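You operate a simulated robot arm through the tools that you are given. There is no shell and no other tool. Be economical: measure what you need, move in short steps, check, and stop when the job is done.

You run a simulated two-armed robot. Do the job below in one go: nothing can be reset, and whatever is moved stays where it is left.

Task
Bring the lift back on till its ready lamp lights.
Fine: blue lift door shut, then battery switch on; red lift button out, grey bar switch on, beacon on; leave the table where it is.

The check looks at the end state, three seconds after you hand in, the way a careful person would. Anything else that was tipped, shoved, dropped, spilled or broken makes it a failure.

Robot
Two 7-joint arms with two-finger parallel grippers on one trunk, on a base that drives. Base frame: it is fixed to the floor where the robot stands at the start and does not move with it; the origin is under the middle of the robot, x ahead of it, y to its left, z up. Units: mm, rad, N and s.
The left shoulder is at the start at [50, 165, 880], the right one opposite. Places, roughly: battery switch [-200, 1000, 600]; beacon switch [-700, 1400, 900]; black lift button [-700, 1400, 1100]; blue lift door [600, 100, 500]; gate latch [-400, 1100, 1200]; green lift button [-800, 1500, 1100]; grey bar switch [-800, 1500, 900]; left red handwheel [-500, 900, 600]; lift table [900, 1000, 400]; ready lamp [-800, 1500, 1200]; red lift button [-700, 1400, 1200]; red lift knob [300, 500, 500]; right red handwheel [1000, -600, 600]; yellow bar [600, 200, 700]. Payload 3.91 kg a hand.
Tool frame (each hand has its own): the origin (TCP) lies between the finger pads and is the grasp point; the fingertips stand 30 mm ahead of it; z points along the fingers, y is the line along which they close. The gripper opens to 110 mm. The fingers are 20 mm wide and 10 mm thick; the gripper's body (48 by 112 mm) begins 55 mm behind the TCP.
Orientation is that of the tool frame in the base frame, as a unit quaternion [w, x, y, z]. With the fingers straight down and closing along the base's y, the tool's x points along the base's -x, its y along +y and its z along -z.

Tools
- The arms move only by the tool servo_tool. It takes "left_deltas", "right_deltas" or both (then of equal length, played together; a hand with none holds still); each is a list that holds one entry, the list of rows, each a list of 7 numbers: the opening, from 0 (shut) to 1 (fully open), then the shift along the tool's x, y, z in units of 40 mm (1.0 is 40 mm), then the turn, a rotation vector about the tool's x, y, z in units of 4 degrees (1.0 is 4 degrees). In form: [[[grip, x, y, z, ax, ay, az], ...]]. A call has 1 to 8 rows; each row shifts and turns the commanded pose from where the row before left it, along the tool's axes as they then stand. A call with a number of a shift or a turn outside -1 to 1 is refused whole. Each row takes 0.2 s and may step no farther than 50 mm and 0.15 rad from the row before; otherwise, or with a gripper value out of range, the whole call is refused. Where a pose cannot be reached the arm comes as near as it can. A force on the tool above 40 N (or 10 N above the force at the start of the call, whichever is more), or a blocked arm, ends the call early, and 0.2 s more pass. Each finger travels about 45 mm/s and halts on what it meets, pressing with about 44 N; the grip force reading is that of the motor and also rises with nothing between the fingers. The clock runs only during rows and for 0.2 s after the last one: add rows that do not move to give the fingers time. It gives the time, the measured TCP pose, the force on the tool (base axes), the opening and the grip force at its end, in the units of the frame above (readings bear some noise), with the torque about the TCP (base axes, N m) and any sound that the robot's microphone picked up.
- Cameras (640 x 400 px; columns grow to the right, rows downward): "scene" is now at [82.3, 61.3, 1054.8]; the picture's right is [0.84, -0.54, 0.00], its down [-0.39, -0.61, -0.69] and it looks along [0.37, 0.58, -0.72] (base axes); focal length 214 px, centre (320, 200). "left" rides on the left gripper at [72, -17, -103] in its tool frame; the picture's right is [0.23, 0.97, 0.00], its down [-0.76, 0.18, -0.62] and it looks along [-0.61, 0.14, 0.78] (tool axes); focal length 222 px, centre (320, 200). "right" rides on the right gripper at [72, 17, -103] in its tool frame; the picture's right is [-0.23, 0.97, 0.00], its down [-0.76, -0.18, -0.62] and it looks along [-0.61, -0.14, 0.78] (tool axes); focal length 222 px, centre (320, 200). There is no depth. A picture from a camera that has moved, and an enlarged one, comes with that camera's place and axes in the base frame and with its lens. The place of the scene camera against the robot may be out by one fixed shift of up to 25 mm in any direction.
- capture(camera): a new picture of that camera. No time passes.
- slide_trunk(by): slides the trunk up (or, below 0, down) by that many mm; the arms and the scene camera ride with it, the base frame stays. It gives what a move gives, with no picture.
- base_move(legs): drives the robot by 1 to 6 legs, each [ahead, left, turn to the left] in mm, mm and rad, along the robot's own axes; the way and the turn of a leg run together, so that a leg with both is an arc; at most 1500 mm and 3.142 rad a leg. The arms and the cameras ride along, it lands a little off, and it stops where it bumps. It gives what a move gives.
- aim_head(pan, tilt): turns the head with the scene camera to pan (to the left, within 1.396 rad either way) and tilt (down, from -0.506 to 1.204), counted from straight ahead of the robot. It gives what a move gives.
- enlarge(camera, box): a new picture of the part [left, top, right, bottom] of that camera's present view, enlarged. No time passes.
- hand_in(): hands the job in; it is judged then, once.

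Work in short steps. Places have to be worked out from the pictures, the camera data and where the tool is seen: move nearer, look again, correct. Check each grasp and each placing, and mend what went wrong. You have 120 turns and 108 pictures in all, those below and enlarged ones among them. Open the grippers and draw the arms clear of the work before you hand the job in, unless the task says otherwise; then end with one line.

The tools are called after "Request:" as a command line: name --argument value ..., lists and objects as JSON in quotes. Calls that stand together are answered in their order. servo_tool: Moves the arms, as the interface text tells. Its arguments: {"type":"object","properties":{"left_deltas":{"type":"array"},"right_deltas":{"type":"array"}},"required":[]} The other tools are called the same way: slide_trunk (by) slides the trunk up or down; base_move (legs) drives the base; aim_head (pan, tilt) turns the head that bears the scene camera; capture (camera) takes a picture; enlarge (camera, box) takes an enlarged picture of a part of a camera's view; hand_in () hands the job in.

At the start:

```text
t: 0.0
left_tcp_pos: [304.0, 321.3, 752.0]
left_tcp_rot: [0.001, 0.0, 1.0, 0.0]
left_force: [0.2, -0.2, 0.4]
left_torque: [0.0, -0.01, 0.03]
left_gripper_width: 109.8
left_grip_force: 0.1
right_tcp_pos: [477.8, 43.2, 839.9]
right_tcp_rot: [-0.001, 0.001, 1.0, 0.0]
right_force: [0.9, -0.8, 0.4]
right_torque: [0.03, 0.01, 0.01]
right_gripper_width: 110.0
right_grip_force: 0.0
trunk travel left (down, up): [-100.0, 403.0]
robot x, y, heading: [-1.4, 1.5, 0.002]
head pan, tilt: [1.002, 0.805]
```

scene: 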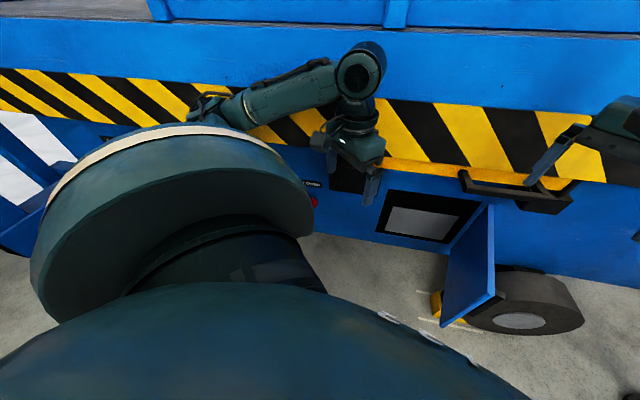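
right: 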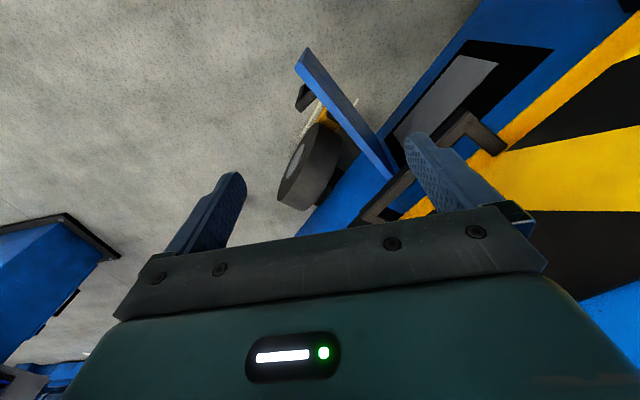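
left: 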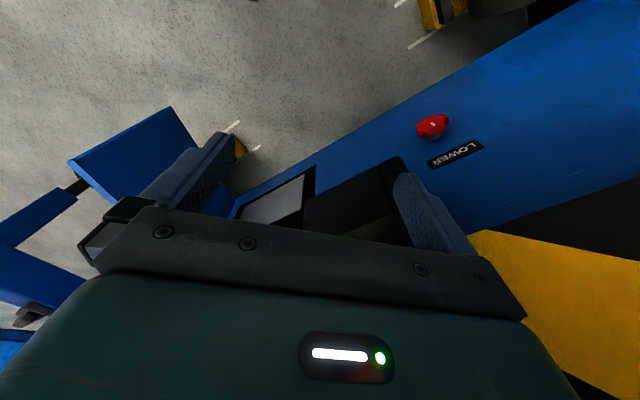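

I begin by looking around with the head to understand the layout.

Request:
aim_head --pan 1.39 --tilt 0.3

Request:
capture --camera "scene"

Request:
aim_head --pan 0.6 --tilt 0.5

Request:
capture --camera "scene"

```text
t: 0.9
left_tcp_pos: [302.9, 320.6, 752.8]
left_tcp_rot: [0.0, -0.001, 1.0, -0.001]
left_force: [0.1, 0.2, -0.1]
left_torque: [-0.01, -0.03, 0.0]
left_gripper_width: 110.0
left_grip_force: 0.1
right_tcp_pos: [478.1, 43.8, 840.0]
right_tcp_rot: [0.0, 0.0, 1.0, 0.0]
right_force: [0.7, -0.4, -0.5]
right_torque: [0.01, -0.02, 0.01]
right_gripper_width: 109.9
right_grip_force: 0.1
trunk travel left (down, up): [-100.0, 403.0]
robot x, y, heading: [-1.5, 1.6, 0.001]
head pan, tilt: [1.389, 0.3]
```

```text
104 pictures are left
camera scene: at [55.9, 85.3, 1099.5], right [0.98, -0.18, 0.0], down [-0.05, -0.29, -0.95], along [0.17, 0.94, -0.3], focal length 214 px, centre (320, 200)
```

scene: 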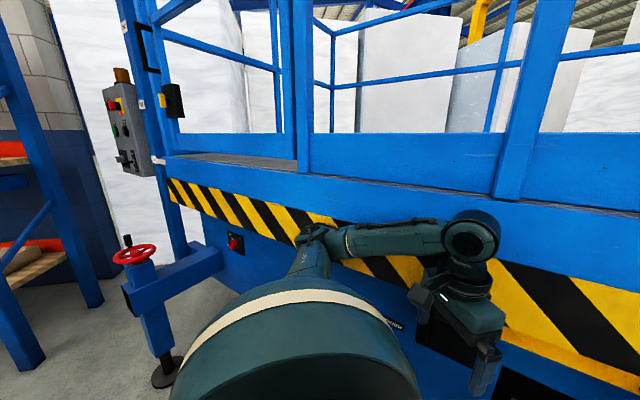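

```text
t: 2.1
left_tcp_pos: [303.3, 321.3, 753.8]
left_tcp_rot: [0.001, 0.0, 1.0, 0.0]
left_force: [0.2, 0.0, 0.0]
left_torque: [-0.03, 0.0, 0.03]
left_gripper_width: 109.9
left_grip_force: 0.1
right_tcp_pos: [478.0, 43.2, 840.3]
right_tcp_rot: [-0.001, 0.0, 1.0, 0.0]
right_force: [-0.6, -0.2, 0.1]
right_torque: [0.0, -0.02, 0.01]
right_gripper_width: 110.0
right_grip_force: 0.1
trunk travel left (down, up): [-100.0, 403.0]
robot x, y, heading: [-4.4, 2.7, 0.002]
head pan, tilt: [0.6, 0.499]
```

```text
103 pictures are left
camera scene: at [114.0, 45.0, 1081.2], right [0.57, -0.82, 0.0], down [-0.39, -0.27, -0.88], along [0.72, 0.5, -0.48], focal length 214 px, centre (320, 200)
```

scene: 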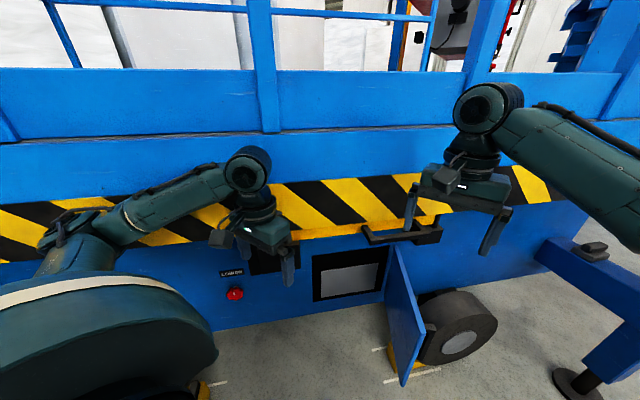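

Let me zoom into the door area and the bracket.

Request:
enlarge --camera "scene" --box '[280, 150, 520, 400]'

Request:
aim_head --pan 0.3 --tilt 0.7

Request:
capture --camera "scene"

```text
1.60 times, centred on (400, 275) of scene
camera zoom: at [114.0, 45.0, 1081.2], right [0.57, -0.82, 0.0], down [-0.39, -0.27, -0.88], along [0.72, 0.5, -0.48], focal length 343 px, centre (192, 80)
```

zoom: 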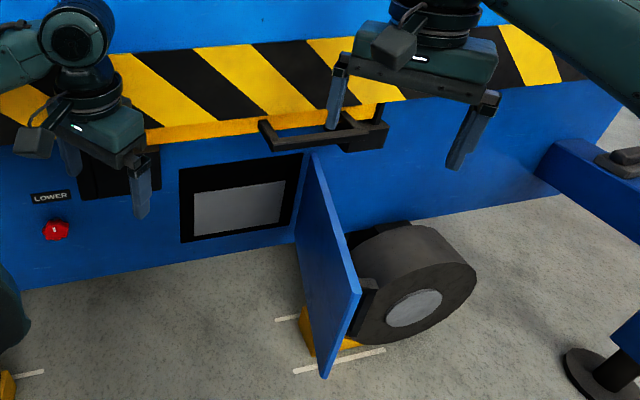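

```text
t: 2.9
left_tcp_pos: [303.4, 319.7, 753.9]
left_tcp_rot: [0.0, 0.001, 1.0, 0.0]
left_force: [-0.4, -0.3, -1.0]
left_torque: [0.02, -0.02, 0.0]
left_gripper_width: 110.2
left_grip_force: 0.0
right_tcp_pos: [478.3, 42.5, 838.6]
right_tcp_rot: [0.0, 0.0, 1.0, -0.001]
right_force: [-0.3, -0.7, -0.4]
right_torque: [0.0, -0.02, 0.02]
right_gripper_width: 109.8
right_grip_force: 0.0
trunk travel left (down, up): [-100.0, 403.0]
robot x, y, heading: [-0.7, -1.8, 0.002]
head pan, tilt: [0.3, 0.7]
```

```text
101 pictures are left
camera scene: at [120.1, 18.7, 1063.5], right [0.3, -0.96, 0.0], down [-0.61, -0.19, -0.77], along [0.73, 0.23, -0.64], focal length 214 px, centre (320, 200)
```

scene: 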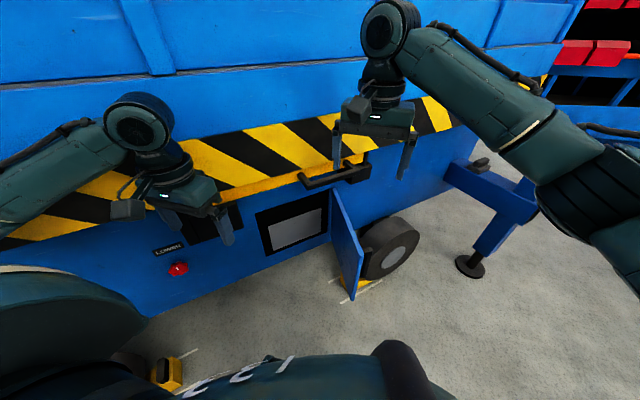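

The lift side runs along (0.71,-0.71), with its face about 630 mm from the robot at heading 0.785. The door hinges near (729,162), with its open edge near (486,18) and z about 311–598. I turn to face the lift and sidestep right, hands well above the door.

Request:
base_move --legs '[[0, 0, 0.785], [0, -300, 0]]'

Request:
aim_head --pan 0.0 --tilt 0.85

Request:
capture --camera "scene"

Request:
capture --camera "right"

```text
t: 4.8
left_tcp_pos: [77.0, 432.2, 753.5]
left_tcp_rot: [0.001, -0.286, 0.958, -0.001]
left_force: [0.3, -0.6, -0.9]
left_torque: [0.0, 0.0, 0.02]
left_gripper_width: 110.1
left_grip_force: 0.1
right_tcp_pos: [372.0, 292.5, 844.6]
right_tcp_rot: [0.0, -0.291, 0.957, -0.003]
right_force: [-7.9, -9.8, 4.0]
right_torque: [1.12, -0.88, 0.08]
right_gripper_width: 109.9
right_grip_force: 0.0
trunk travel left (down, up): [-100.0, 403.0]
robot x, y, heading: [-0.7, -1.0, 0.58]
head pan, tilt: [0.3, 0.7]
stopped in leg 1: the force on the tool passed its limit at 132 N (the readings are from after the stop); the commanded pose is now the measured one
```

```text
t: 5.6
left_tcp_pos: [77.2, 433.1, 753.4]
left_tcp_rot: [0.002, -0.285, 0.958, 0.001]
left_force: [0.1, 0.2, -0.6]
left_torque: [0.0, 0.01, -0.01]
left_gripper_width: 110.1
left_grip_force: 0.1
right_tcp_pos: [372.5, 292.1, 843.6]
right_tcp_rot: [0.0, -0.29, 0.957, -0.004]
right_force: [-14.7, -12.8, 7.6]
right_torque: [1.43, -1.57, 0.24]
right_gripper_width: 110.0
right_grip_force: 0.0
trunk travel left (down, up): [-100.0, 403.0]
robot x, y, heading: [-0.7, -0.9, 0.58]
head pan, tilt: [0.0, 0.85]
```

```text
100 pictures are left
camera scene: at [97.4, 49.9, 1051.5], right [0.55, -0.84, 0.0], down [-0.63, -0.41, -0.66], along [0.55, 0.36, -0.75], focal length 214 px, centre (320, 200)
```

scene: 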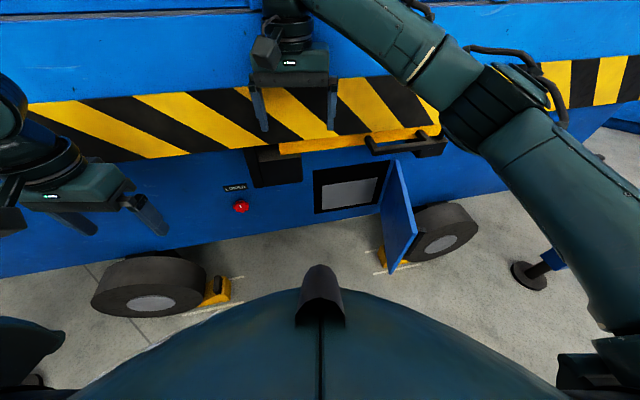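

```text
99 pictures are left
camera right: at [302.8, 268.0, 947.4], right [-0.35, 0.94, -0.01], down [0.73, 0.28, 0.62], along [0.59, 0.22, -0.78], focal length 222 px, centre (320, 200)
```

right: 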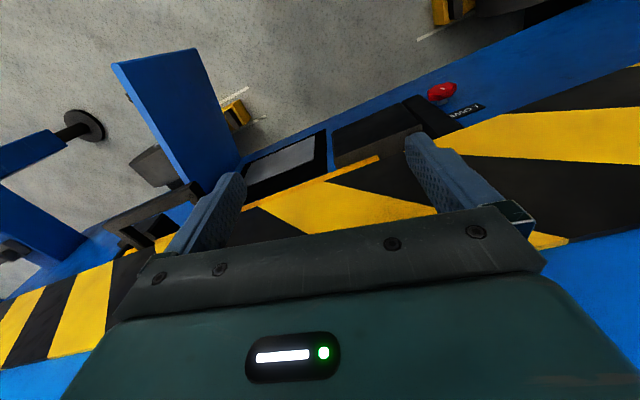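

The right wrist touched the lift's side, so it is nearer than I reckoned. I back away straight from it, then finish the turn.

Request:
base_move --legs '[[-150, 0, 0]]'

Request:
base_move --legs '[[0, 0, 0.205]]'

Request:
capture --camera "scene"

Request:
capture --camera "left"

```text
t: 7.0
left_tcp_pos: [-47.7, 350.2, 751.9]
left_tcp_rot: [-0.001, -0.284, 0.959, -0.001]
left_force: [0.4, -1.2, 0.3]
left_torque: [0.0, -0.02, -0.01]
left_gripper_width: 110.0
left_grip_force: 0.1
right_tcp_pos: [246.8, 210.4, 841.9]
right_tcp_rot: [-0.001, -0.288, 0.958, -0.005]
right_force: [0.3, -1.2, 0.1]
right_torque: [0.02, -0.05, -0.02]
right_gripper_width: 110.0
right_grip_force: 0.2
trunk travel left (down, up): [-100.0, 403.0]
robot x, y, heading: [-126.0, -85.6, 0.574]
head pan, tilt: [0.0, 0.85]
```

```text
t: 8.2
left_tcp_pos: [-138.2, 357.5, 752.4]
left_tcp_rot: [0.001, -0.382, 0.924, -0.001]
left_force: [0.5, 0.2, 0.4]
left_torque: [0.01, 0.02, -0.01]
left_gripper_width: 110.0
left_grip_force: 0.0
right_tcp_pos: [179.9, 281.1, 841.7]
right_tcp_rot: [0.0, -0.385, 0.923, -0.003]
right_force: [-0.2, 0.9, 0.7]
right_torque: [0.0, 0.02, 0.04]
right_gripper_width: 110.1
right_grip_force: 0.0
trunk travel left (down, up): [-100.0, 403.0]
robot x, y, heading: [-126.3, -84.0, 0.786]
head pan, tilt: [0.0, 0.85]
```

```text
98 pictures are left
camera scene: at [-41.8, -14.8, 1051.2], right [0.71, -0.71, 0.0], down [-0.53, -0.53, -0.66], along [0.47, 0.47, -0.75], focal length 214 px, centre (320, 200)
```

scene: 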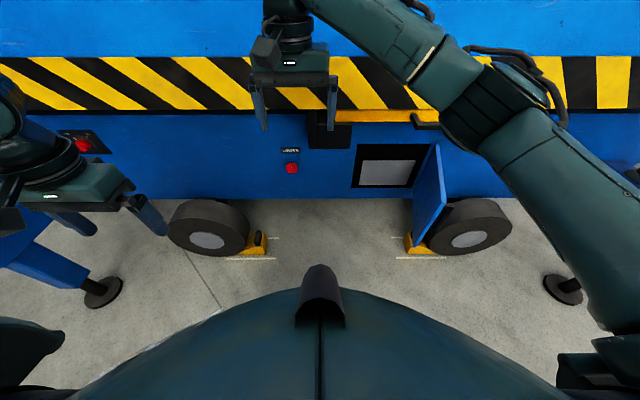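

```text
97 pictures are left
camera left: at [-178.5, 295.2, 856.9], right [-0.85, 0.53, 0.0], down [0.41, 0.66, 0.62], along [0.33, 0.53, -0.78], focal length 222 px, centre (320, 200)
```

left: 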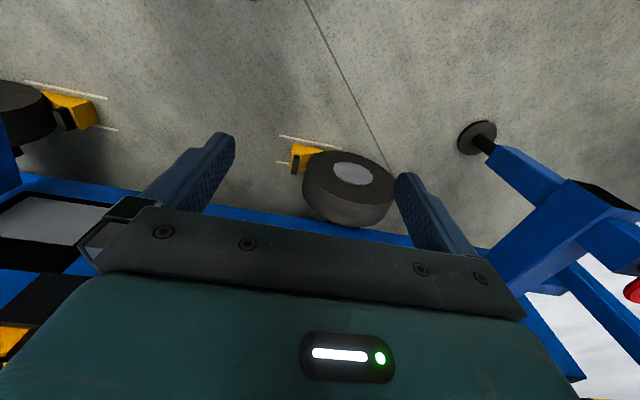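

Now facing the lift squarely. I sidestep 300 mm right so the door lies in front of the right arm and look at it closely.

Request:
base_move --legs '[[0, -300, 0]]'

Request:
capture --camera "scene"

Request:
enlarge --camera "right" --box '[60, 0, 540, 300]'

```text
t: 11.4
left_tcp_pos: [74.2, 143.5, 752.1]
left_tcp_rot: [0.0, -0.385, 0.923, -0.001]
left_force: [0.6, 0.1, 0.8]
left_torque: [0.0, 0.04, 0.0]
left_gripper_width: 110.2
left_grip_force: 0.1
right_tcp_pos: [390.6, 70.3, 841.2]
right_tcp_rot: [-0.001, -0.389, 0.921, -0.004]
right_force: [-0.2, 0.4, 0.4]
right_torque: [-0.04, 0.0, -0.01]
right_gripper_width: 110.2
right_grip_force: 0.0
trunk travel left (down, up): [-100.0, 403.0]
robot x, y, heading: [85.6, -298.4, 0.788]
head pan, tilt: [0.0, 0.85]
```

```text
96 pictures are left
camera scene: at [172.0, -228.1, 1051.2], right [0.71, -0.7, 0.0], down [-0.53, -0.53, -0.66], along [0.46, 0.47, -0.75], focal length 214 px, centre (320, 200)
```

scene: 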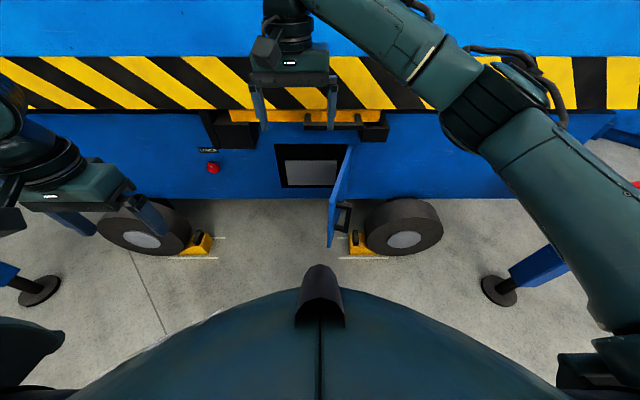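

```text
1.33 times, centred on (300, 150) of right
camera zoom: at [329.0, 30.2, 945.9], right [-0.54, 0.84, -0.01], down [0.66, 0.43, 0.62], along [0.53, 0.33, -0.78], focal length 296 px, centre (347, 267)
```

zoom: 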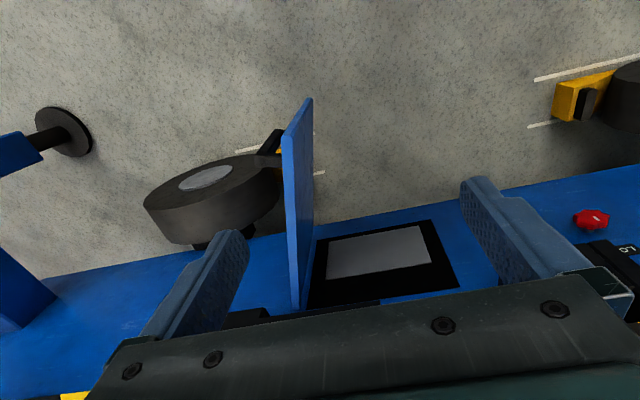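

Door: hinge about (n 570, r 379), outer edge about (n 335, r 319), top about z 640 (n = towards the lift, r = right along it). I close the right gripper and swing it over to the right of the door, then start descending.

Request:
servo_tool --right_deltas '[[[0, -0.5, -0.98, 0, 0, 0, 0], [0, -0.5, -0.98, 0, 0, 0, 0], [0, -0.5, -0.98, 0, 0, 0, 0], [0, -0.5, -0.98, 0, 0, 0, 0], [0, -0.5, -0.98, 0, 0, 0, 0], [0, 0, 0, 1, 0, 0, 0], [0, 0, 0, 1, 0, 0, 0], [0, 0, 0, 1, 0, 0, 0]]]'

Request:
capture --camera "scene"

Request:
capture --camera "right"

```text
t: 13.2
left_tcp_pos: [73.6, 143.2, 753.6]
left_tcp_rot: [0.0, -0.385, 0.923, 0.0]
left_force: [-1.5, -0.7, 0.3]
left_torque: [0.01, 0.01, 0.01]
left_gripper_width: 109.9
left_grip_force: 0.1
right_tcp_pos: [601.0, 3.3, 723.7]
right_tcp_rot: [0.0, -0.388, 0.922, -0.004]
right_force: [-0.1, -1.0, 0.0]
right_torque: [0.01, -0.02, -0.03]
right_gripper_width: 0.0
right_grip_force: 37.4
trunk travel left (down, up): [-100.0, 403.0]
robot x, y, heading: [90.5, -297.3, 0.794]
head pan, tilt: [0.0, 0.85]
```

```text
94 pictures are left
camera scene: at [172.0, -228.1, 1051.3], right [0.71, -0.7, 0.0], down [-0.53, -0.53, -0.66], along [0.46, 0.47, -0.75], focal length 214 px, centre (320, 200)
```

scene: 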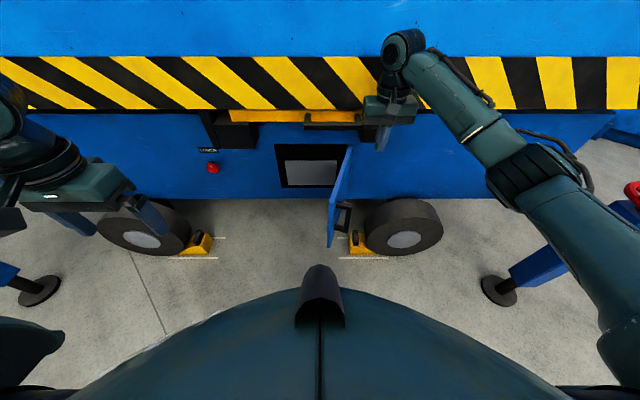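

```text
93 pictures are left
camera right: at [539.4, -36.3, 827.2], right [-0.54, 0.84, -0.01], down [0.66, 0.43, 0.62], along [0.53, 0.33, -0.78], focal length 222 px, centre (320, 200)
```

right: 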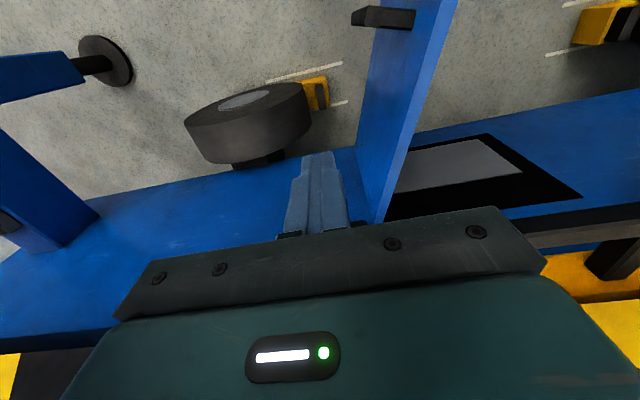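

The closed fingers stand right of the door. I descend about 140 mm so they overlap the door's top part.

Request:
servo_tool --right_deltas '[[[0, 0, 0, 1, 0, 0, 0], [0, 0, 0, 1, 0, 0, 0], [0, 0, 0, 1, 0, 0, 0], [0, 0, 0, 0.6, 0, 0, 0], [0, 0, 0, 0, 0, 0, 0]]]'

Request:
capture --camera "right"

```text
t: 14.4
left_tcp_pos: [72.8, 143.9, 752.6]
left_tcp_rot: [0.0, -0.385, 0.923, 0.0]
left_force: [-0.4, -0.1, -0.2]
left_torque: [0.03, -0.01, 0.0]
left_gripper_width: 110.2
left_grip_force: 0.0
right_tcp_pos: [602.5, 0.6, 578.5]
right_tcp_rot: [-0.001, -0.389, 0.921, -0.004]
right_force: [0.2, -0.8, 0.2]
right_torque: [0.01, -0.02, -0.03]
right_gripper_width: 0.0
right_grip_force: 37.9
trunk travel left (down, up): [-100.0, 403.0]
robot x, y, heading: [83.3, -298.1, 0.794]
head pan, tilt: [0.0, 0.85]
```

```text
92 pictures are left
camera right: at [540.9, -38.0, 681.8], right [-0.54, 0.84, -0.01], down [0.66, 0.43, 0.62], along [0.53, 0.33, -0.78], focal length 222 px, centre (320, 200)
```

right: 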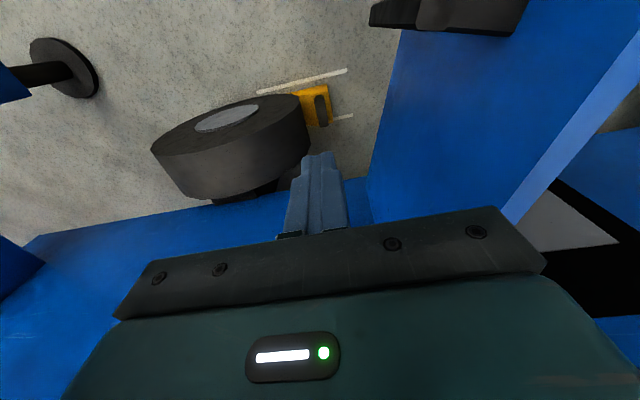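

The fingertips are below the door's top edge. I push left along the lift.

Request:
servo_tool --right_deltas '[[[0, 0, 0.6, 0, 0, 0, 0], [0, 0, 0.6, 0, 0, 0, 0], [0, 0, 0.6, 0, 0, 0, 0], [0, 0, 0.6, 0, 0, 0, 0], [0, 0, 0.6, 0, 0, 0, 0], [0, 0, 0.6, 0, 0, 0, 0], [0, 0, 0.6, 0, 0, 0, 0]]]'

Request:
capture --camera "scene"

```text
t: 16.0
left_tcp_pos: [72.3, 143.7, 751.0]
left_tcp_rot: [0.0, -0.386, 0.923, 0.0]
left_force: [0.5, 1.0, 0.7]
left_torque: [-0.03, 0.01, 0.0]
left_gripper_width: 110.1
left_grip_force: 0.1
right_tcp_pos: [480.1, 119.6, 578.0]
right_tcp_rot: [0.0, -0.388, 0.922, -0.004]
right_force: [-1.0, 0.9, -1.0]
right_torque: [0.01, -0.04, 0.01]
right_gripper_width: 0.0
right_grip_force: 38.0
trunk travel left (down, up): [-100.0, 403.0]
robot x, y, heading: [85.5, -299.5, 0.79]
head pan, tilt: [0.0, 0.85]
```

```text
91 pictures are left
camera scene: at [172.1, -228.1, 1051.2], right [0.71, -0.7, 0.0], down [-0.53, -0.53, -0.66], along [0.46, 0.47, -0.75], focal length 214 px, centre (320, 200)
```

scene: 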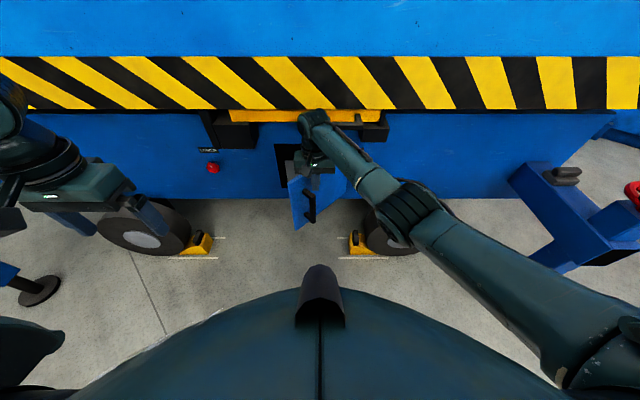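

The door swings. I keep pushing left and forward while pitching the fingertips toward the lift.

Request:
servo_tool --right_deltas '[[[0, -0.2, 0.55, 0, 0, -1, 0], [0, -0.2, 0.55, 0, 0, -1, 0], [0, -0.25, 0.5, 0, 0, -1, 0], [0, -0.3, 0, 0.05, 0, -1, 0], [0, -0.3, 0, 0.1, 0, -1, 0], [0, -0.3, 0, 0.15, 0, -1, 0], [0, -0.3, 0, 0.2, 0, -1, 0], [0, 0, 0, 0, 0, -1, 0]]]'

Request:
capture --camera "scene"

Request:
capture --camera "right"

```text
t: 16.7
left_tcp_pos: [73.7, 144.0, 753.0]
left_tcp_rot: [0.0, -0.384, 0.924, 0.0]
left_force: [-0.2, 0.4, 0.7]
left_torque: [0.0, 0.0, 0.04]
left_gripper_width: 110.0
left_grip_force: 0.1
right_tcp_pos: [470.9, 166.7, 579.1]
right_tcp_rot: [0.087, -0.382, 0.92, 0.023]
right_force: [1.5, -0.5, 0.7]
right_torque: [-0.03, -0.06, -0.01]
right_gripper_width: 0.0
right_grip_force: 38.1
trunk travel left (down, up): [-100.0, 403.0]
robot x, y, heading: [84.8, -297.1, 0.785]
head pan, tilt: [0.0, 0.85]
stopped in row 3 (right hand): the force on the tool passed its limit at 43 N (the readings are from after the stop); the commanded pose is now the measured one
```

```text
90 pictures are left
camera scene: at [172.9, -228.3, 1051.2], right [0.71, -0.71, 0.0], down [-0.53, -0.53, -0.66], along [0.47, 0.47, -0.75], focal length 214 px, centre (320, 200)
```

scene: 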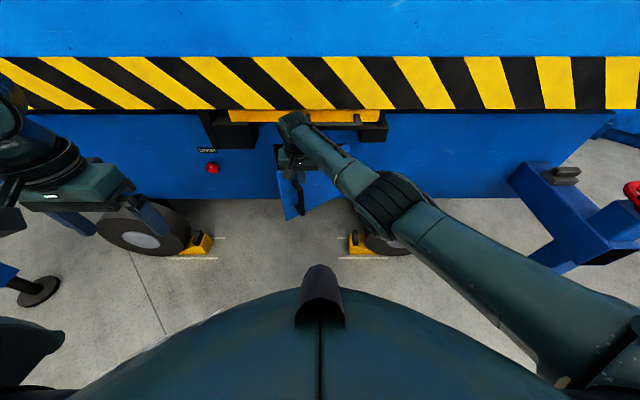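

```text
89 pictures are left
camera right: at [395.0, 117.8, 667.4], right [-0.53, 0.85, 0.01], down [0.56, 0.34, 0.75], along [0.63, 0.41, -0.66], focal length 222 px, centre (320, 200)
```

right: 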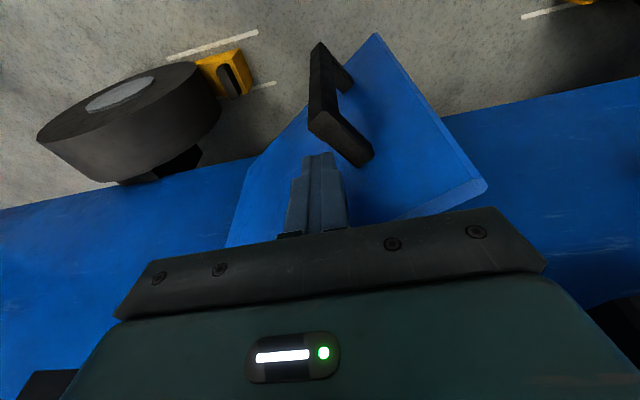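

The fingertip caught beside the door's own handle. I ease back a bit and pitch the hand to about 50° before pushing forward into the door.

Request:
servo_tool --right_deltas '[[[0, 0.6, -0.3, 0, 0, -1, 0], [0, 0.3, 0, 0.1, 0, -1, 0], [0, 0.1, 0, 0.2, 0, -1, 0], [0, 0.2, 0, 0.2, 0, -1, 0], [0, 0.2, 0, 0.2, 0, -1, 0], [0, 0.2, 0, 0.2, 0, -1, 0], [0, 0.2, 0, 0.2, 0, -1, 0], [0, 0.2, 0, 0.2, 0, -1, 0]]]'

Request:
servo_tool --right_deltas '[[[0, 0.2, 0, 0.1, 0, -1, 0], [0, 0.2, 0, 0.1, 0, -1, 0], [0, 0.2, 0, 0.1, 0, -1, 0]]]'

Request:
capture --camera "scene"

Request:
capture --camera "right"

```text
t: 17.4
left_tcp_pos: [73.8, 143.7, 753.0]
left_tcp_rot: [0.0, -0.383, 0.924, 0.0]
left_force: [-0.3, -0.6, 0.3]
left_torque: [0.01, -0.04, 0.02]
left_gripper_width: 110.2
left_grip_force: 0.1
right_tcp_pos: [463.6, 139.4, 580.4]
right_tcp_rot: [0.162, -0.375, 0.911, 0.052]
right_force: [0.2, 1.6, 6.5]
right_torque: [0.02, 0.05, 0.0]
right_gripper_width: 0.1
right_grip_force: 37.6
trunk travel left (down, up): [-100.0, 403.0]
robot x, y, heading: [86.1, -299.3, 0.785]
head pan, tilt: [0.0, 0.85]
stopped in row 3 (right hand): the force on the tool passed its limit at 44 N (the readings are from after the stop); the commanded pose is now the measured one
```

```text
t: 17.9
left_tcp_pos: [74.8, 142.7, 752.2]
left_tcp_rot: [0.001, -0.384, 0.923, 0.0]
left_force: [-0.2, 0.1, -0.5]
left_torque: [-0.02, 0.01, -0.02]
left_gripper_width: 109.9
left_grip_force: 0.0
right_tcp_pos: [460.4, 136.7, 579.0]
right_tcp_rot: [0.222, -0.37, 0.899, 0.079]
right_force: [-0.2, -0.2, 9.8]
right_torque: [0.06, 0.01, 0.0]
right_gripper_width: 0.2
right_grip_force: 37.3
trunk travel left (down, up): [-100.0, 403.0]
robot x, y, heading: [85.3, -298.7, 0.79]
head pan, tilt: [0.0, 0.85]
stopped in row 2 (right hand): the force on the tool passed its limit at 44 N (the readings are from after the stop); the commanded pose is now the measured one
```

```text
88 pictures are left
camera scene: at [172.9, -228.7, 1051.0], right [0.71, -0.71, 0.0], down [-0.53, -0.53, -0.66], along [0.47, 0.47, -0.75], focal length 214 px, centre (320, 200)
```

scene: 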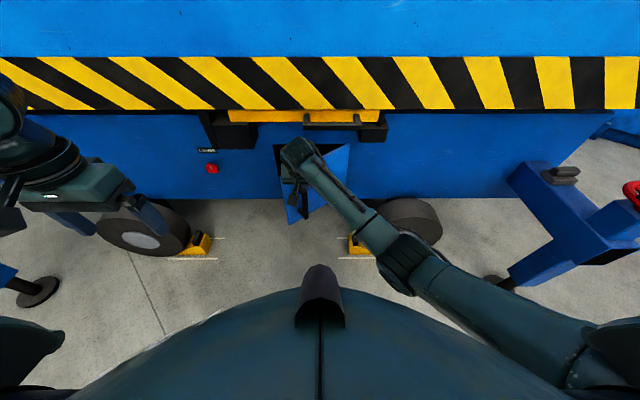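

```text
87 pictures are left
camera right: at [369.1, 71.5, 637.3], right [-0.54, 0.84, 0.08], down [0.39, 0.16, 0.91], along [0.75, 0.52, -0.42], focal length 222 px, centre (320, 200)
```

right: 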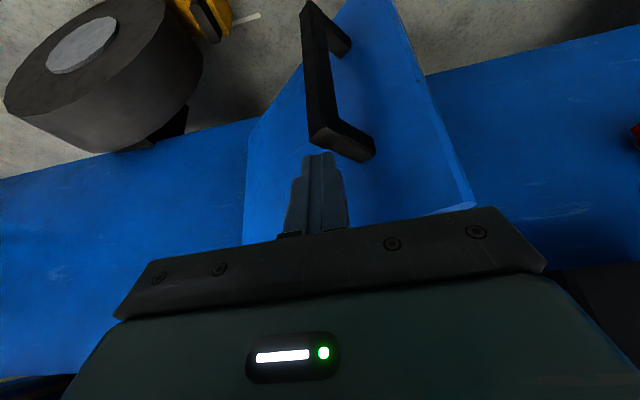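

The fingertips sit on the door handle's top. I raise the hand about 32 mm to push the plain part above the handle, following the door's arc.

Request:
servo_tool --right_deltas '[[[0, -0.1, -0.1, -0.4, 0, 0, 0], [0, -0.26, 0, -0.35, 0, 0, 0], [0, -0.38, 0.4, 0.16, 0, -0.5, 0], [0, -0.38, 0.4, 0.18, 0, -0.5, 0], [0, -0.37, 0.3, 0.2, 0, -0.5, 0], [0, -0.37, 0.2, 0.2, 0, -0.5, 0], [0, -0.37, 0.2, 0.2, 0, -0.5, 0]]]'

Request:
capture --camera "scene"

Request:
capture --camera "right"

```text
t: 19.5
left_tcp_pos: [76.0, 144.0, 752.5]
left_tcp_rot: [0.001, -0.383, 0.924, 0.0]
left_force: [0.1, -0.1, -0.5]
left_torque: [-0.05, 0.0, -0.04]
left_gripper_width: 110.0
left_grip_force: 0.1
right_tcp_pos: [482.0, 234.0, 614.9]
right_tcp_rot: [0.297, -0.362, 0.877, 0.109]
right_force: [0.0, -0.7, -0.8]
right_torque: [0.02, -0.04, -0.04]
right_gripper_width: 0.0
right_grip_force: 37.9
trunk travel left (down, up): [-100.0, 403.0]
robot x, y, heading: [89.6, -295.9, 0.787]
head pan, tilt: [0.0, 0.85]
```

```text
86 pictures are left
camera scene: at [173.5, -228.4, 1051.2], right [0.71, -0.71, 0.0], down [-0.53, -0.53, -0.66], along [0.47, 0.47, -0.75], focal length 214 px, centre (320, 200)
```

scene: 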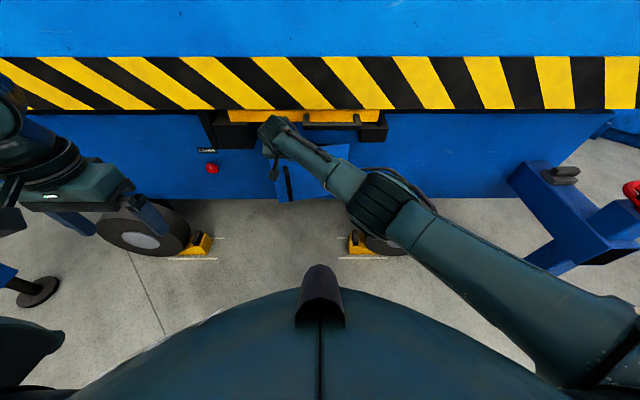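

```text
85 pictures are left
camera right: at [384.5, 163.6, 653.1], right [-0.55, 0.83, 0.11], down [0.28, 0.05, 0.96], along [0.79, 0.56, -0.26], focal length 222 px, centre (320, 200)
```

right: 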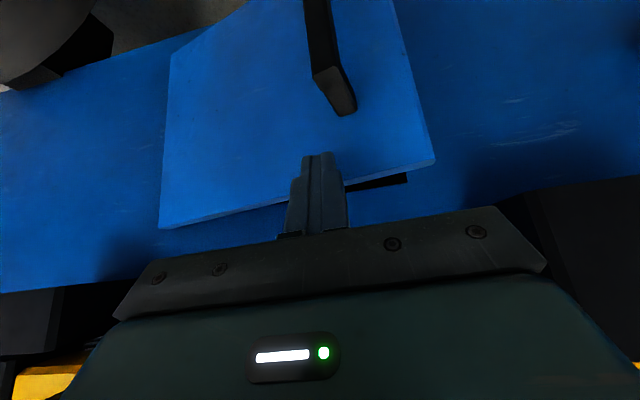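

The door is nearly shut; fingers are on its upper strip. I push straight on toward the lift.

Request:
servo_tool --right_deltas '[[[0, -0.25, 0, 0.3, 0, 0, 0], [0, -0.3, 0, 0.26, 0, 0, 0], [0, -0.3, 0, 0.24, 0, 0, 0], [0, -0.3, 0, 0.24, 0, 0, 0], [0, -0.3, 0, 0.24, 0, 0, 0]]]'

Request:
capture --camera "scene"

Request:
capture --camera "right"

```text
t: 20.7
left_tcp_pos: [74.2, 144.5, 753.6]
left_tcp_rot: [0.0, -0.384, 0.923, 0.0]
left_force: [-0.4, -0.4, -0.3]
left_torque: [-0.04, 0.0, 0.01]
left_gripper_width: 110.1
left_grip_force: 0.1
right_tcp_pos: [481.5, 233.9, 613.6]
right_tcp_rot: [0.297, -0.361, 0.877, 0.107]
right_force: [0.6, -0.2, 1.2]
right_torque: [0.03, -0.03, 0.02]
right_gripper_width: 0.0
right_grip_force: 38.0
right hand out of reach, approached as far as the arm can: row 1, 2, 3, 4, 5
trunk travel left (down, up): [-100.0, 403.0]
robot x, y, heading: [87.0, -297.4, 0.792]
head pan, tilt: [0.0, 0.85]
```

```text
84 pictures are left
camera scene: at [173.4, -228.4, 1051.2], right [0.71, -0.71, 0.0], down [-0.53, -0.53, -0.66], along [0.47, 0.47, -0.75], focal length 214 px, centre (320, 200)
```

scene: 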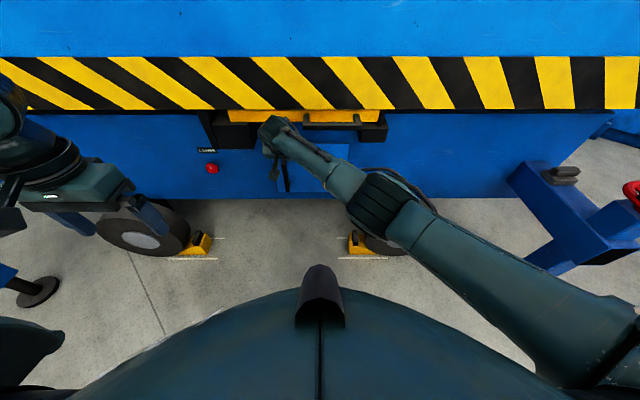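

```text
83 pictures are left
camera right: at [384.4, 163.3, 652.9], right [-0.55, 0.83, 0.11], down [0.28, 0.05, 0.96], along [0.79, 0.56, -0.26], focal length 222 px, centre (320, 200)
```

right: 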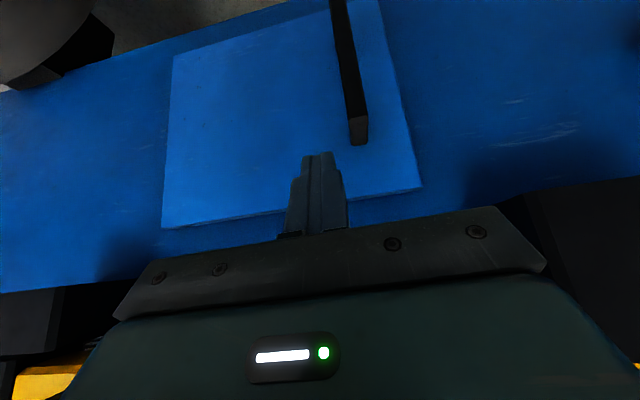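

The arm is at its reach limit, but the door seems to have swung shut. I press it gently by driving ahead in small steps to make sure it is seated.

Request:
base_move --legs '[[35, 0, 0]]'

Request:
base_move --legs '[[15, 0, 0]]'

Request:
enlarge --camera "right" --box '[120, 0, 480, 240]'

```text
t: 21.6
left_tcp_pos: [99.9, 168.4, 753.6]
left_tcp_rot: [0.0, -0.384, 0.924, 0.001]
left_force: [-0.3, -0.6, -0.4]
left_torque: [0.01, -0.01, -0.05]
left_gripper_width: 109.9
left_grip_force: 0.1
right_tcp_pos: [506.3, 258.1, 615.2]
right_tcp_rot: [0.297, -0.362, 0.877, 0.108]
right_force: [0.0, -0.5, -0.9]
right_torque: [0.03, 0.05, -0.01]
right_gripper_width: 0.0
right_grip_force: 37.5
trunk travel left (down, up): [-100.0, 403.0]
robot x, y, heading: [116.5, -271.3, 0.785]
head pan, tilt: [0.0, 0.85]
```

```text
t: 22.4
left_tcp_pos: [110.3, 180.5, 751.7]
left_tcp_rot: [0.0, -0.384, 0.923, 0.0]
left_force: [0.3, 0.3, 0.2]
left_torque: [0.01, -0.02, -0.04]
left_gripper_width: 110.0
left_grip_force: 0.1
right_tcp_pos: [514.8, 269.1, 611.2]
right_tcp_rot: [0.295, -0.362, 0.878, 0.107]
right_force: [-12.5, -5.9, -14.3]
right_torque: [0.91, -1.24, -0.24]
right_gripper_width: 0.2
right_grip_force: 37.8
trunk travel left (down, up): [-100.0, 403.0]
robot x, y, heading: [122.9, -258.5, 0.789]
head pan, tilt: [0.0, 0.85]
```

```text
1.67 times, centred on (300, 120) of right
camera zoom: at [418.5, 198.9, 650.9], right [-0.55, 0.83, 0.11], down [0.28, 0.06, 0.96], along [0.79, 0.56, -0.26], focal length 370 px, centre (353, 333)
```

zoom: 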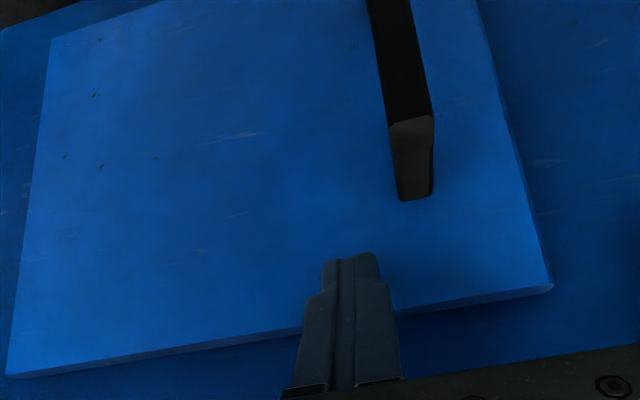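

The torque shows the hand's body, not the fingertips, touching the overhang. I back off, level the hand further and lower it, then press the door directly beside its handle.

Request:
base_move --legs '[[-130, 0, 0]]'

Request:
servo_tool --right_deltas '[[[0, 0.2, -0.4, 0.2, 0, -1, 0], [0, 0.2, -0.4, 0.2, 0, -1, 0], [0, 0.3, -0.4, 0.2, 0, -1, 0], [0, 0.4, -0.3, 0.2, 0, -1, 0], [0, 0.4, 0, 0, 0, -1, 0], [0, 0.4, 0, 0, 0, -1, 0], [0, 0.4, 0, 0, 0, -1, 0], [0, 0.4, 0, 0, 0, -1, 0]]]'

Request:
capture --camera "right"

Request:
capture --camera "scene"

```text
t: 23.6
left_tcp_pos: [18.0, 87.5, 751.5]
left_tcp_rot: [0.0, -0.384, 0.923, 0.0]
left_force: [-0.9, -0.5, -0.2]
left_torque: [-0.01, 0.01, 0.01]
left_gripper_width: 109.9
left_grip_force: 0.1
right_tcp_pos: [422.3, 177.3, 612.6]
right_tcp_rot: [0.295, -0.363, 0.877, 0.109]
right_force: [-0.2, -0.3, 1.3]
right_torque: [0.02, -0.02, 0.02]
right_gripper_width: 0.0
right_grip_force: 37.9
trunk travel left (down, up): [-100.0, 403.0]
robot x, y, heading: [30.4, -350.1, 0.794]
head pan, tilt: [0.0, 0.85]
```

```text
t: 25.4
left_tcp_pos: [18.2, 88.0, 753.1]
left_tcp_rot: [0.001, -0.384, 0.923, 0.0]
left_force: [0.1, -1.2, 1.0]
left_torque: [-0.02, 0.03, 0.01]
left_gripper_width: 110.0
left_grip_force: 0.1
right_tcp_pos: [435.5, 103.5, 506.7]
right_tcp_rot: [0.525, -0.319, 0.762, 0.205]
right_force: [0.0, 0.4, 0.5]
right_torque: [-0.02, 0.04, -0.02]
right_gripper_width: 0.2
right_grip_force: 37.8
trunk travel left (down, up): [-100.0, 403.0]
robot x, y, heading: [29.2, -352.0, 0.79]
head pan, tilt: [0.0, 0.85]
```

```text
81 pictures are left
camera right: at [337.1, 29.6, 475.6], right [-0.63, 0.76, 0.19], down [-0.11, -0.32, 0.94], along [0.77, 0.57, 0.28], focal length 222 px, centre (320, 200)
```

right: 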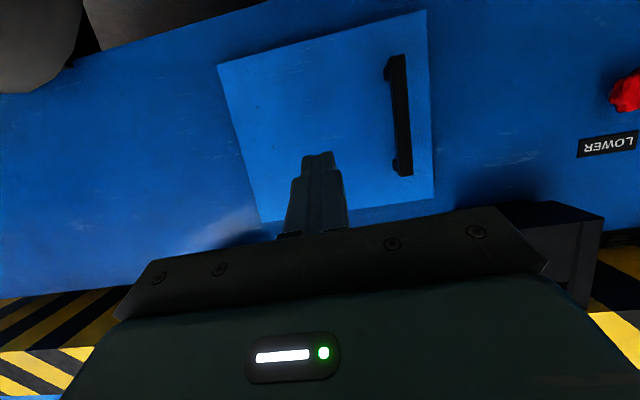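

```text
80 pictures are left
camera scene: at [117.0, -284.7, 1051.2], right [0.71, -0.7, 0.0], down [-0.53, -0.53, -0.66], along [0.46, 0.47, -0.75], focal length 214 px, centre (320, 200)
```

scene: 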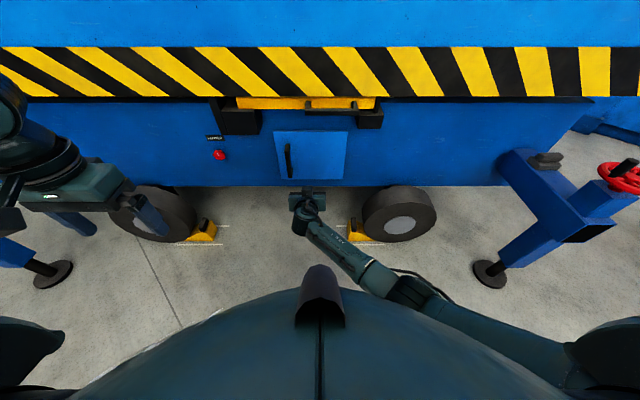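

The door looks shut. I drive ahead to press it with the fingertips at its middle height.

Request:
base_move --legs '[[135, 0, 0]]'

Request:
base_move --legs '[[30, 0, 0]]'

Request:
capture --camera "right"

```text
t: 26.8
left_tcp_pos: [111.5, 182.4, 753.3]
left_tcp_rot: [0.0, -0.386, 0.923, 0.0]
left_force: [-0.4, -0.9, 0.0]
left_torque: [0.0, -0.01, -0.02]
left_gripper_width: 110.1
left_grip_force: 0.0
right_tcp_pos: [530.9, 199.8, 506.7]
right_tcp_rot: [0.525, -0.32, 0.762, 0.204]
right_force: [-0.1, 0.0, 0.5]
right_torque: [0.0, -0.01, 0.01]
right_gripper_width: 0.1
right_grip_force: 37.5
trunk travel left (down, up): [-100.0, 403.0]
robot x, y, heading: [128.1, -260.8, 0.789]
head pan, tilt: [0.0, 0.85]
```

```text
t: 27.6
left_tcp_pos: [133.6, 205.1, 751.8]
left_tcp_rot: [-0.001, -0.385, 0.923, 0.0]
left_force: [-1.0, -0.3, -0.7]
left_torque: [-0.02, -0.02, 0.0]
left_gripper_width: 109.8
left_grip_force: 0.0
right_tcp_pos: [550.6, 219.2, 505.4]
right_tcp_rot: [0.525, -0.32, 0.761, 0.205]
right_force: [0.5, 0.5, 0.8]
right_torque: [0.01, 0.0, 0.0]
right_gripper_width: 0.0
right_grip_force: 37.9
trunk travel left (down, up): [-100.0, 403.0]
robot x, y, heading: [148.9, -237.5, 0.785]
head pan, tilt: [0.0, 0.85]
```

```text
79 pictures are left
camera right: at [453.2, 146.5, 475.8], right [-0.63, 0.76, 0.19], down [-0.11, -0.32, 0.94], along [0.77, 0.57, 0.28], focal length 222 px, centre (320, 200)
```

right: 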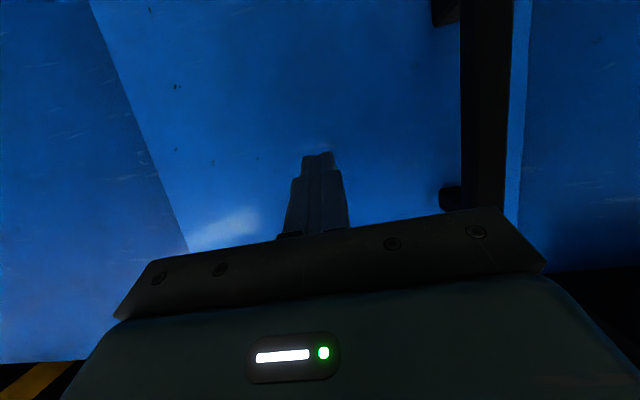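

Nearly touching; a few more millimetres.

Request:
base_move --legs '[[14, 0, 0]]'

Request:
base_move --legs '[[10, 0, 0]]'

```text
t: 28.4
left_tcp_pos: [142.4, 213.4, 752.9]
left_tcp_rot: [0.0, -0.385, 0.923, 0.001]
left_force: [-0.3, 0.3, 0.6]
left_torque: [0.0, 0.03, 0.02]
left_gripper_width: 109.9
left_grip_force: 0.1
right_tcp_pos: [561.1, 230.5, 505.3]
right_tcp_rot: [0.525, -0.319, 0.762, 0.204]
right_force: [0.2, 0.0, 1.0]
right_torque: [0.02, -0.01, -0.03]
right_gripper_width: 0.0
right_grip_force: 37.8
trunk travel left (down, up): [-100.0, 403.0]
robot x, y, heading: [158.2, -230.3, 0.788]
head pan, tilt: [0.0, 0.85]
```

```text
t: 29.1
left_tcp_pos: [145.8, 217.9, 752.5]
left_tcp_rot: [0.0, -0.385, 0.923, 0.001]
left_force: [0.2, -0.8, -0.4]
left_torque: [-0.03, 0.02, 0.0]
left_gripper_width: 110.0
left_grip_force: 0.0
right_tcp_pos: [561.4, 232.2, 504.5]
right_tcp_rot: [0.523, -0.319, 0.763, 0.204]
right_force: [-0.8, -1.5, 0.4]
right_torque: [-0.01, 0.0, 0.0]
right_gripper_width: 0.1
right_grip_force: 38.0
trunk travel left (down, up): [-100.0, 403.0]
robot x, y, heading: [157.8, -227.2, 0.781]
head pan, tilt: [0.0, 0.85]
stopped in leg 1: the force on the tool passed its limit at 59 N (the readings are from after the stop); the commanded pose is now the measured one
```

The door took 59 N at n≈589 without moving: it is shut. I back off and drive left to look at the battery switch.

Request:
base_move --legs '[[-250, 0, 0], [0, 850, 0]]'

Request:
aim_head --pan 0.5 --tilt 0.5

Request:
capture --camera "scene"

```text
t: 38.4
left_tcp_pos: [-655.7, 633.5, 752.2]
left_tcp_rot: [-0.001, -0.396, 0.918, 0.001]
left_force: [-0.5, 0.0, 0.8]
left_torque: [0.01, -0.01, 0.0]
left_gripper_width: 110.0
left_grip_force: 0.1
right_tcp_pos: [-241.9, 660.1, 504.5]
right_tcp_rot: [0.521, -0.329, 0.759, 0.211]
right_force: [-0.9, -0.3, -1.1]
right_torque: [-0.02, 0.02, -0.04]
right_gripper_width: 0.0
right_grip_force: 37.9
trunk travel left (down, up): [-100.0, 403.0]
robot x, y, heading: [-634.3, 193.0, 0.812]
head pan, tilt: [0.0, 0.85]
```

```text
t: 39.4
left_tcp_pos: [-657.1, 633.0, 753.6]
left_tcp_rot: [0.0, -0.396, 0.918, 0.001]
left_force: [0.2, -0.1, 0.4]
left_torque: [0.0, 0.05, -0.04]
left_gripper_width: 110.0
left_grip_force: 0.2
right_tcp_pos: [-243.1, 658.6, 504.3]
right_tcp_rot: [0.521, -0.329, 0.759, 0.21]
right_force: [0.1, -0.1, -0.8]
right_torque: [0.0, 0.0, 0.02]
right_gripper_width: 0.1
right_grip_force: 37.9
trunk travel left (down, up): [-100.0, 403.0]
robot x, y, heading: [-634.0, 192.4, 0.811]
head pan, tilt: [0.499, 0.499]
```

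```text
78 pictures are left
camera scene: at [-579.3, 295.1, 1081.1], right [0.97, -0.26, 0.0], down [-0.12, -0.46, -0.88], along [0.23, 0.85, -0.48], focal length 214 px, centre (320, 200)
```

scene: 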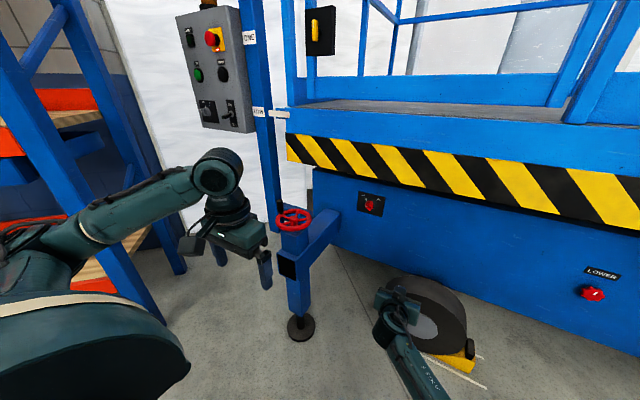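

The control post and the battery switch are both visible; I enlarge both.

Request:
enlarge --camera "scene" --box '[335, 175, 415, 225]'

Request:
enlarge --camera "scene" --box '[160, 0, 352, 140]'

```text
8.00 times, centred on (375, 200) of scene
camera zoom: at [-579.3, 295.1, 1081.1], right [0.97, -0.26, 0.0], down [-0.12, -0.46, -0.88], along [0.23, 0.85, -0.48], focal length 1716 px, centre (-120, 200)
```

zoom: 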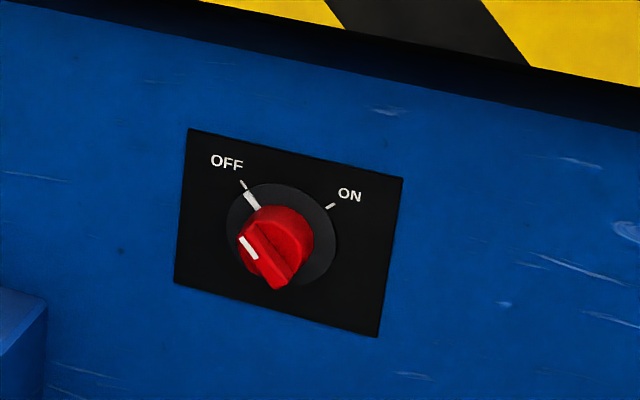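

```text
2.86 times, centred on (256, 70) of scene
camera zoom: at [-579.3, 295.1, 1081.1], right [0.97, -0.26, 0.0], down [-0.12, -0.46, -0.88], along [0.23, 0.85, -0.48], focal length 613 px, centre (503, 571)
```

zoom: 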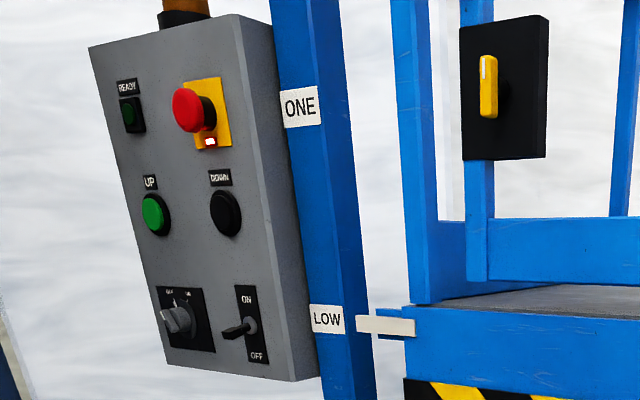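

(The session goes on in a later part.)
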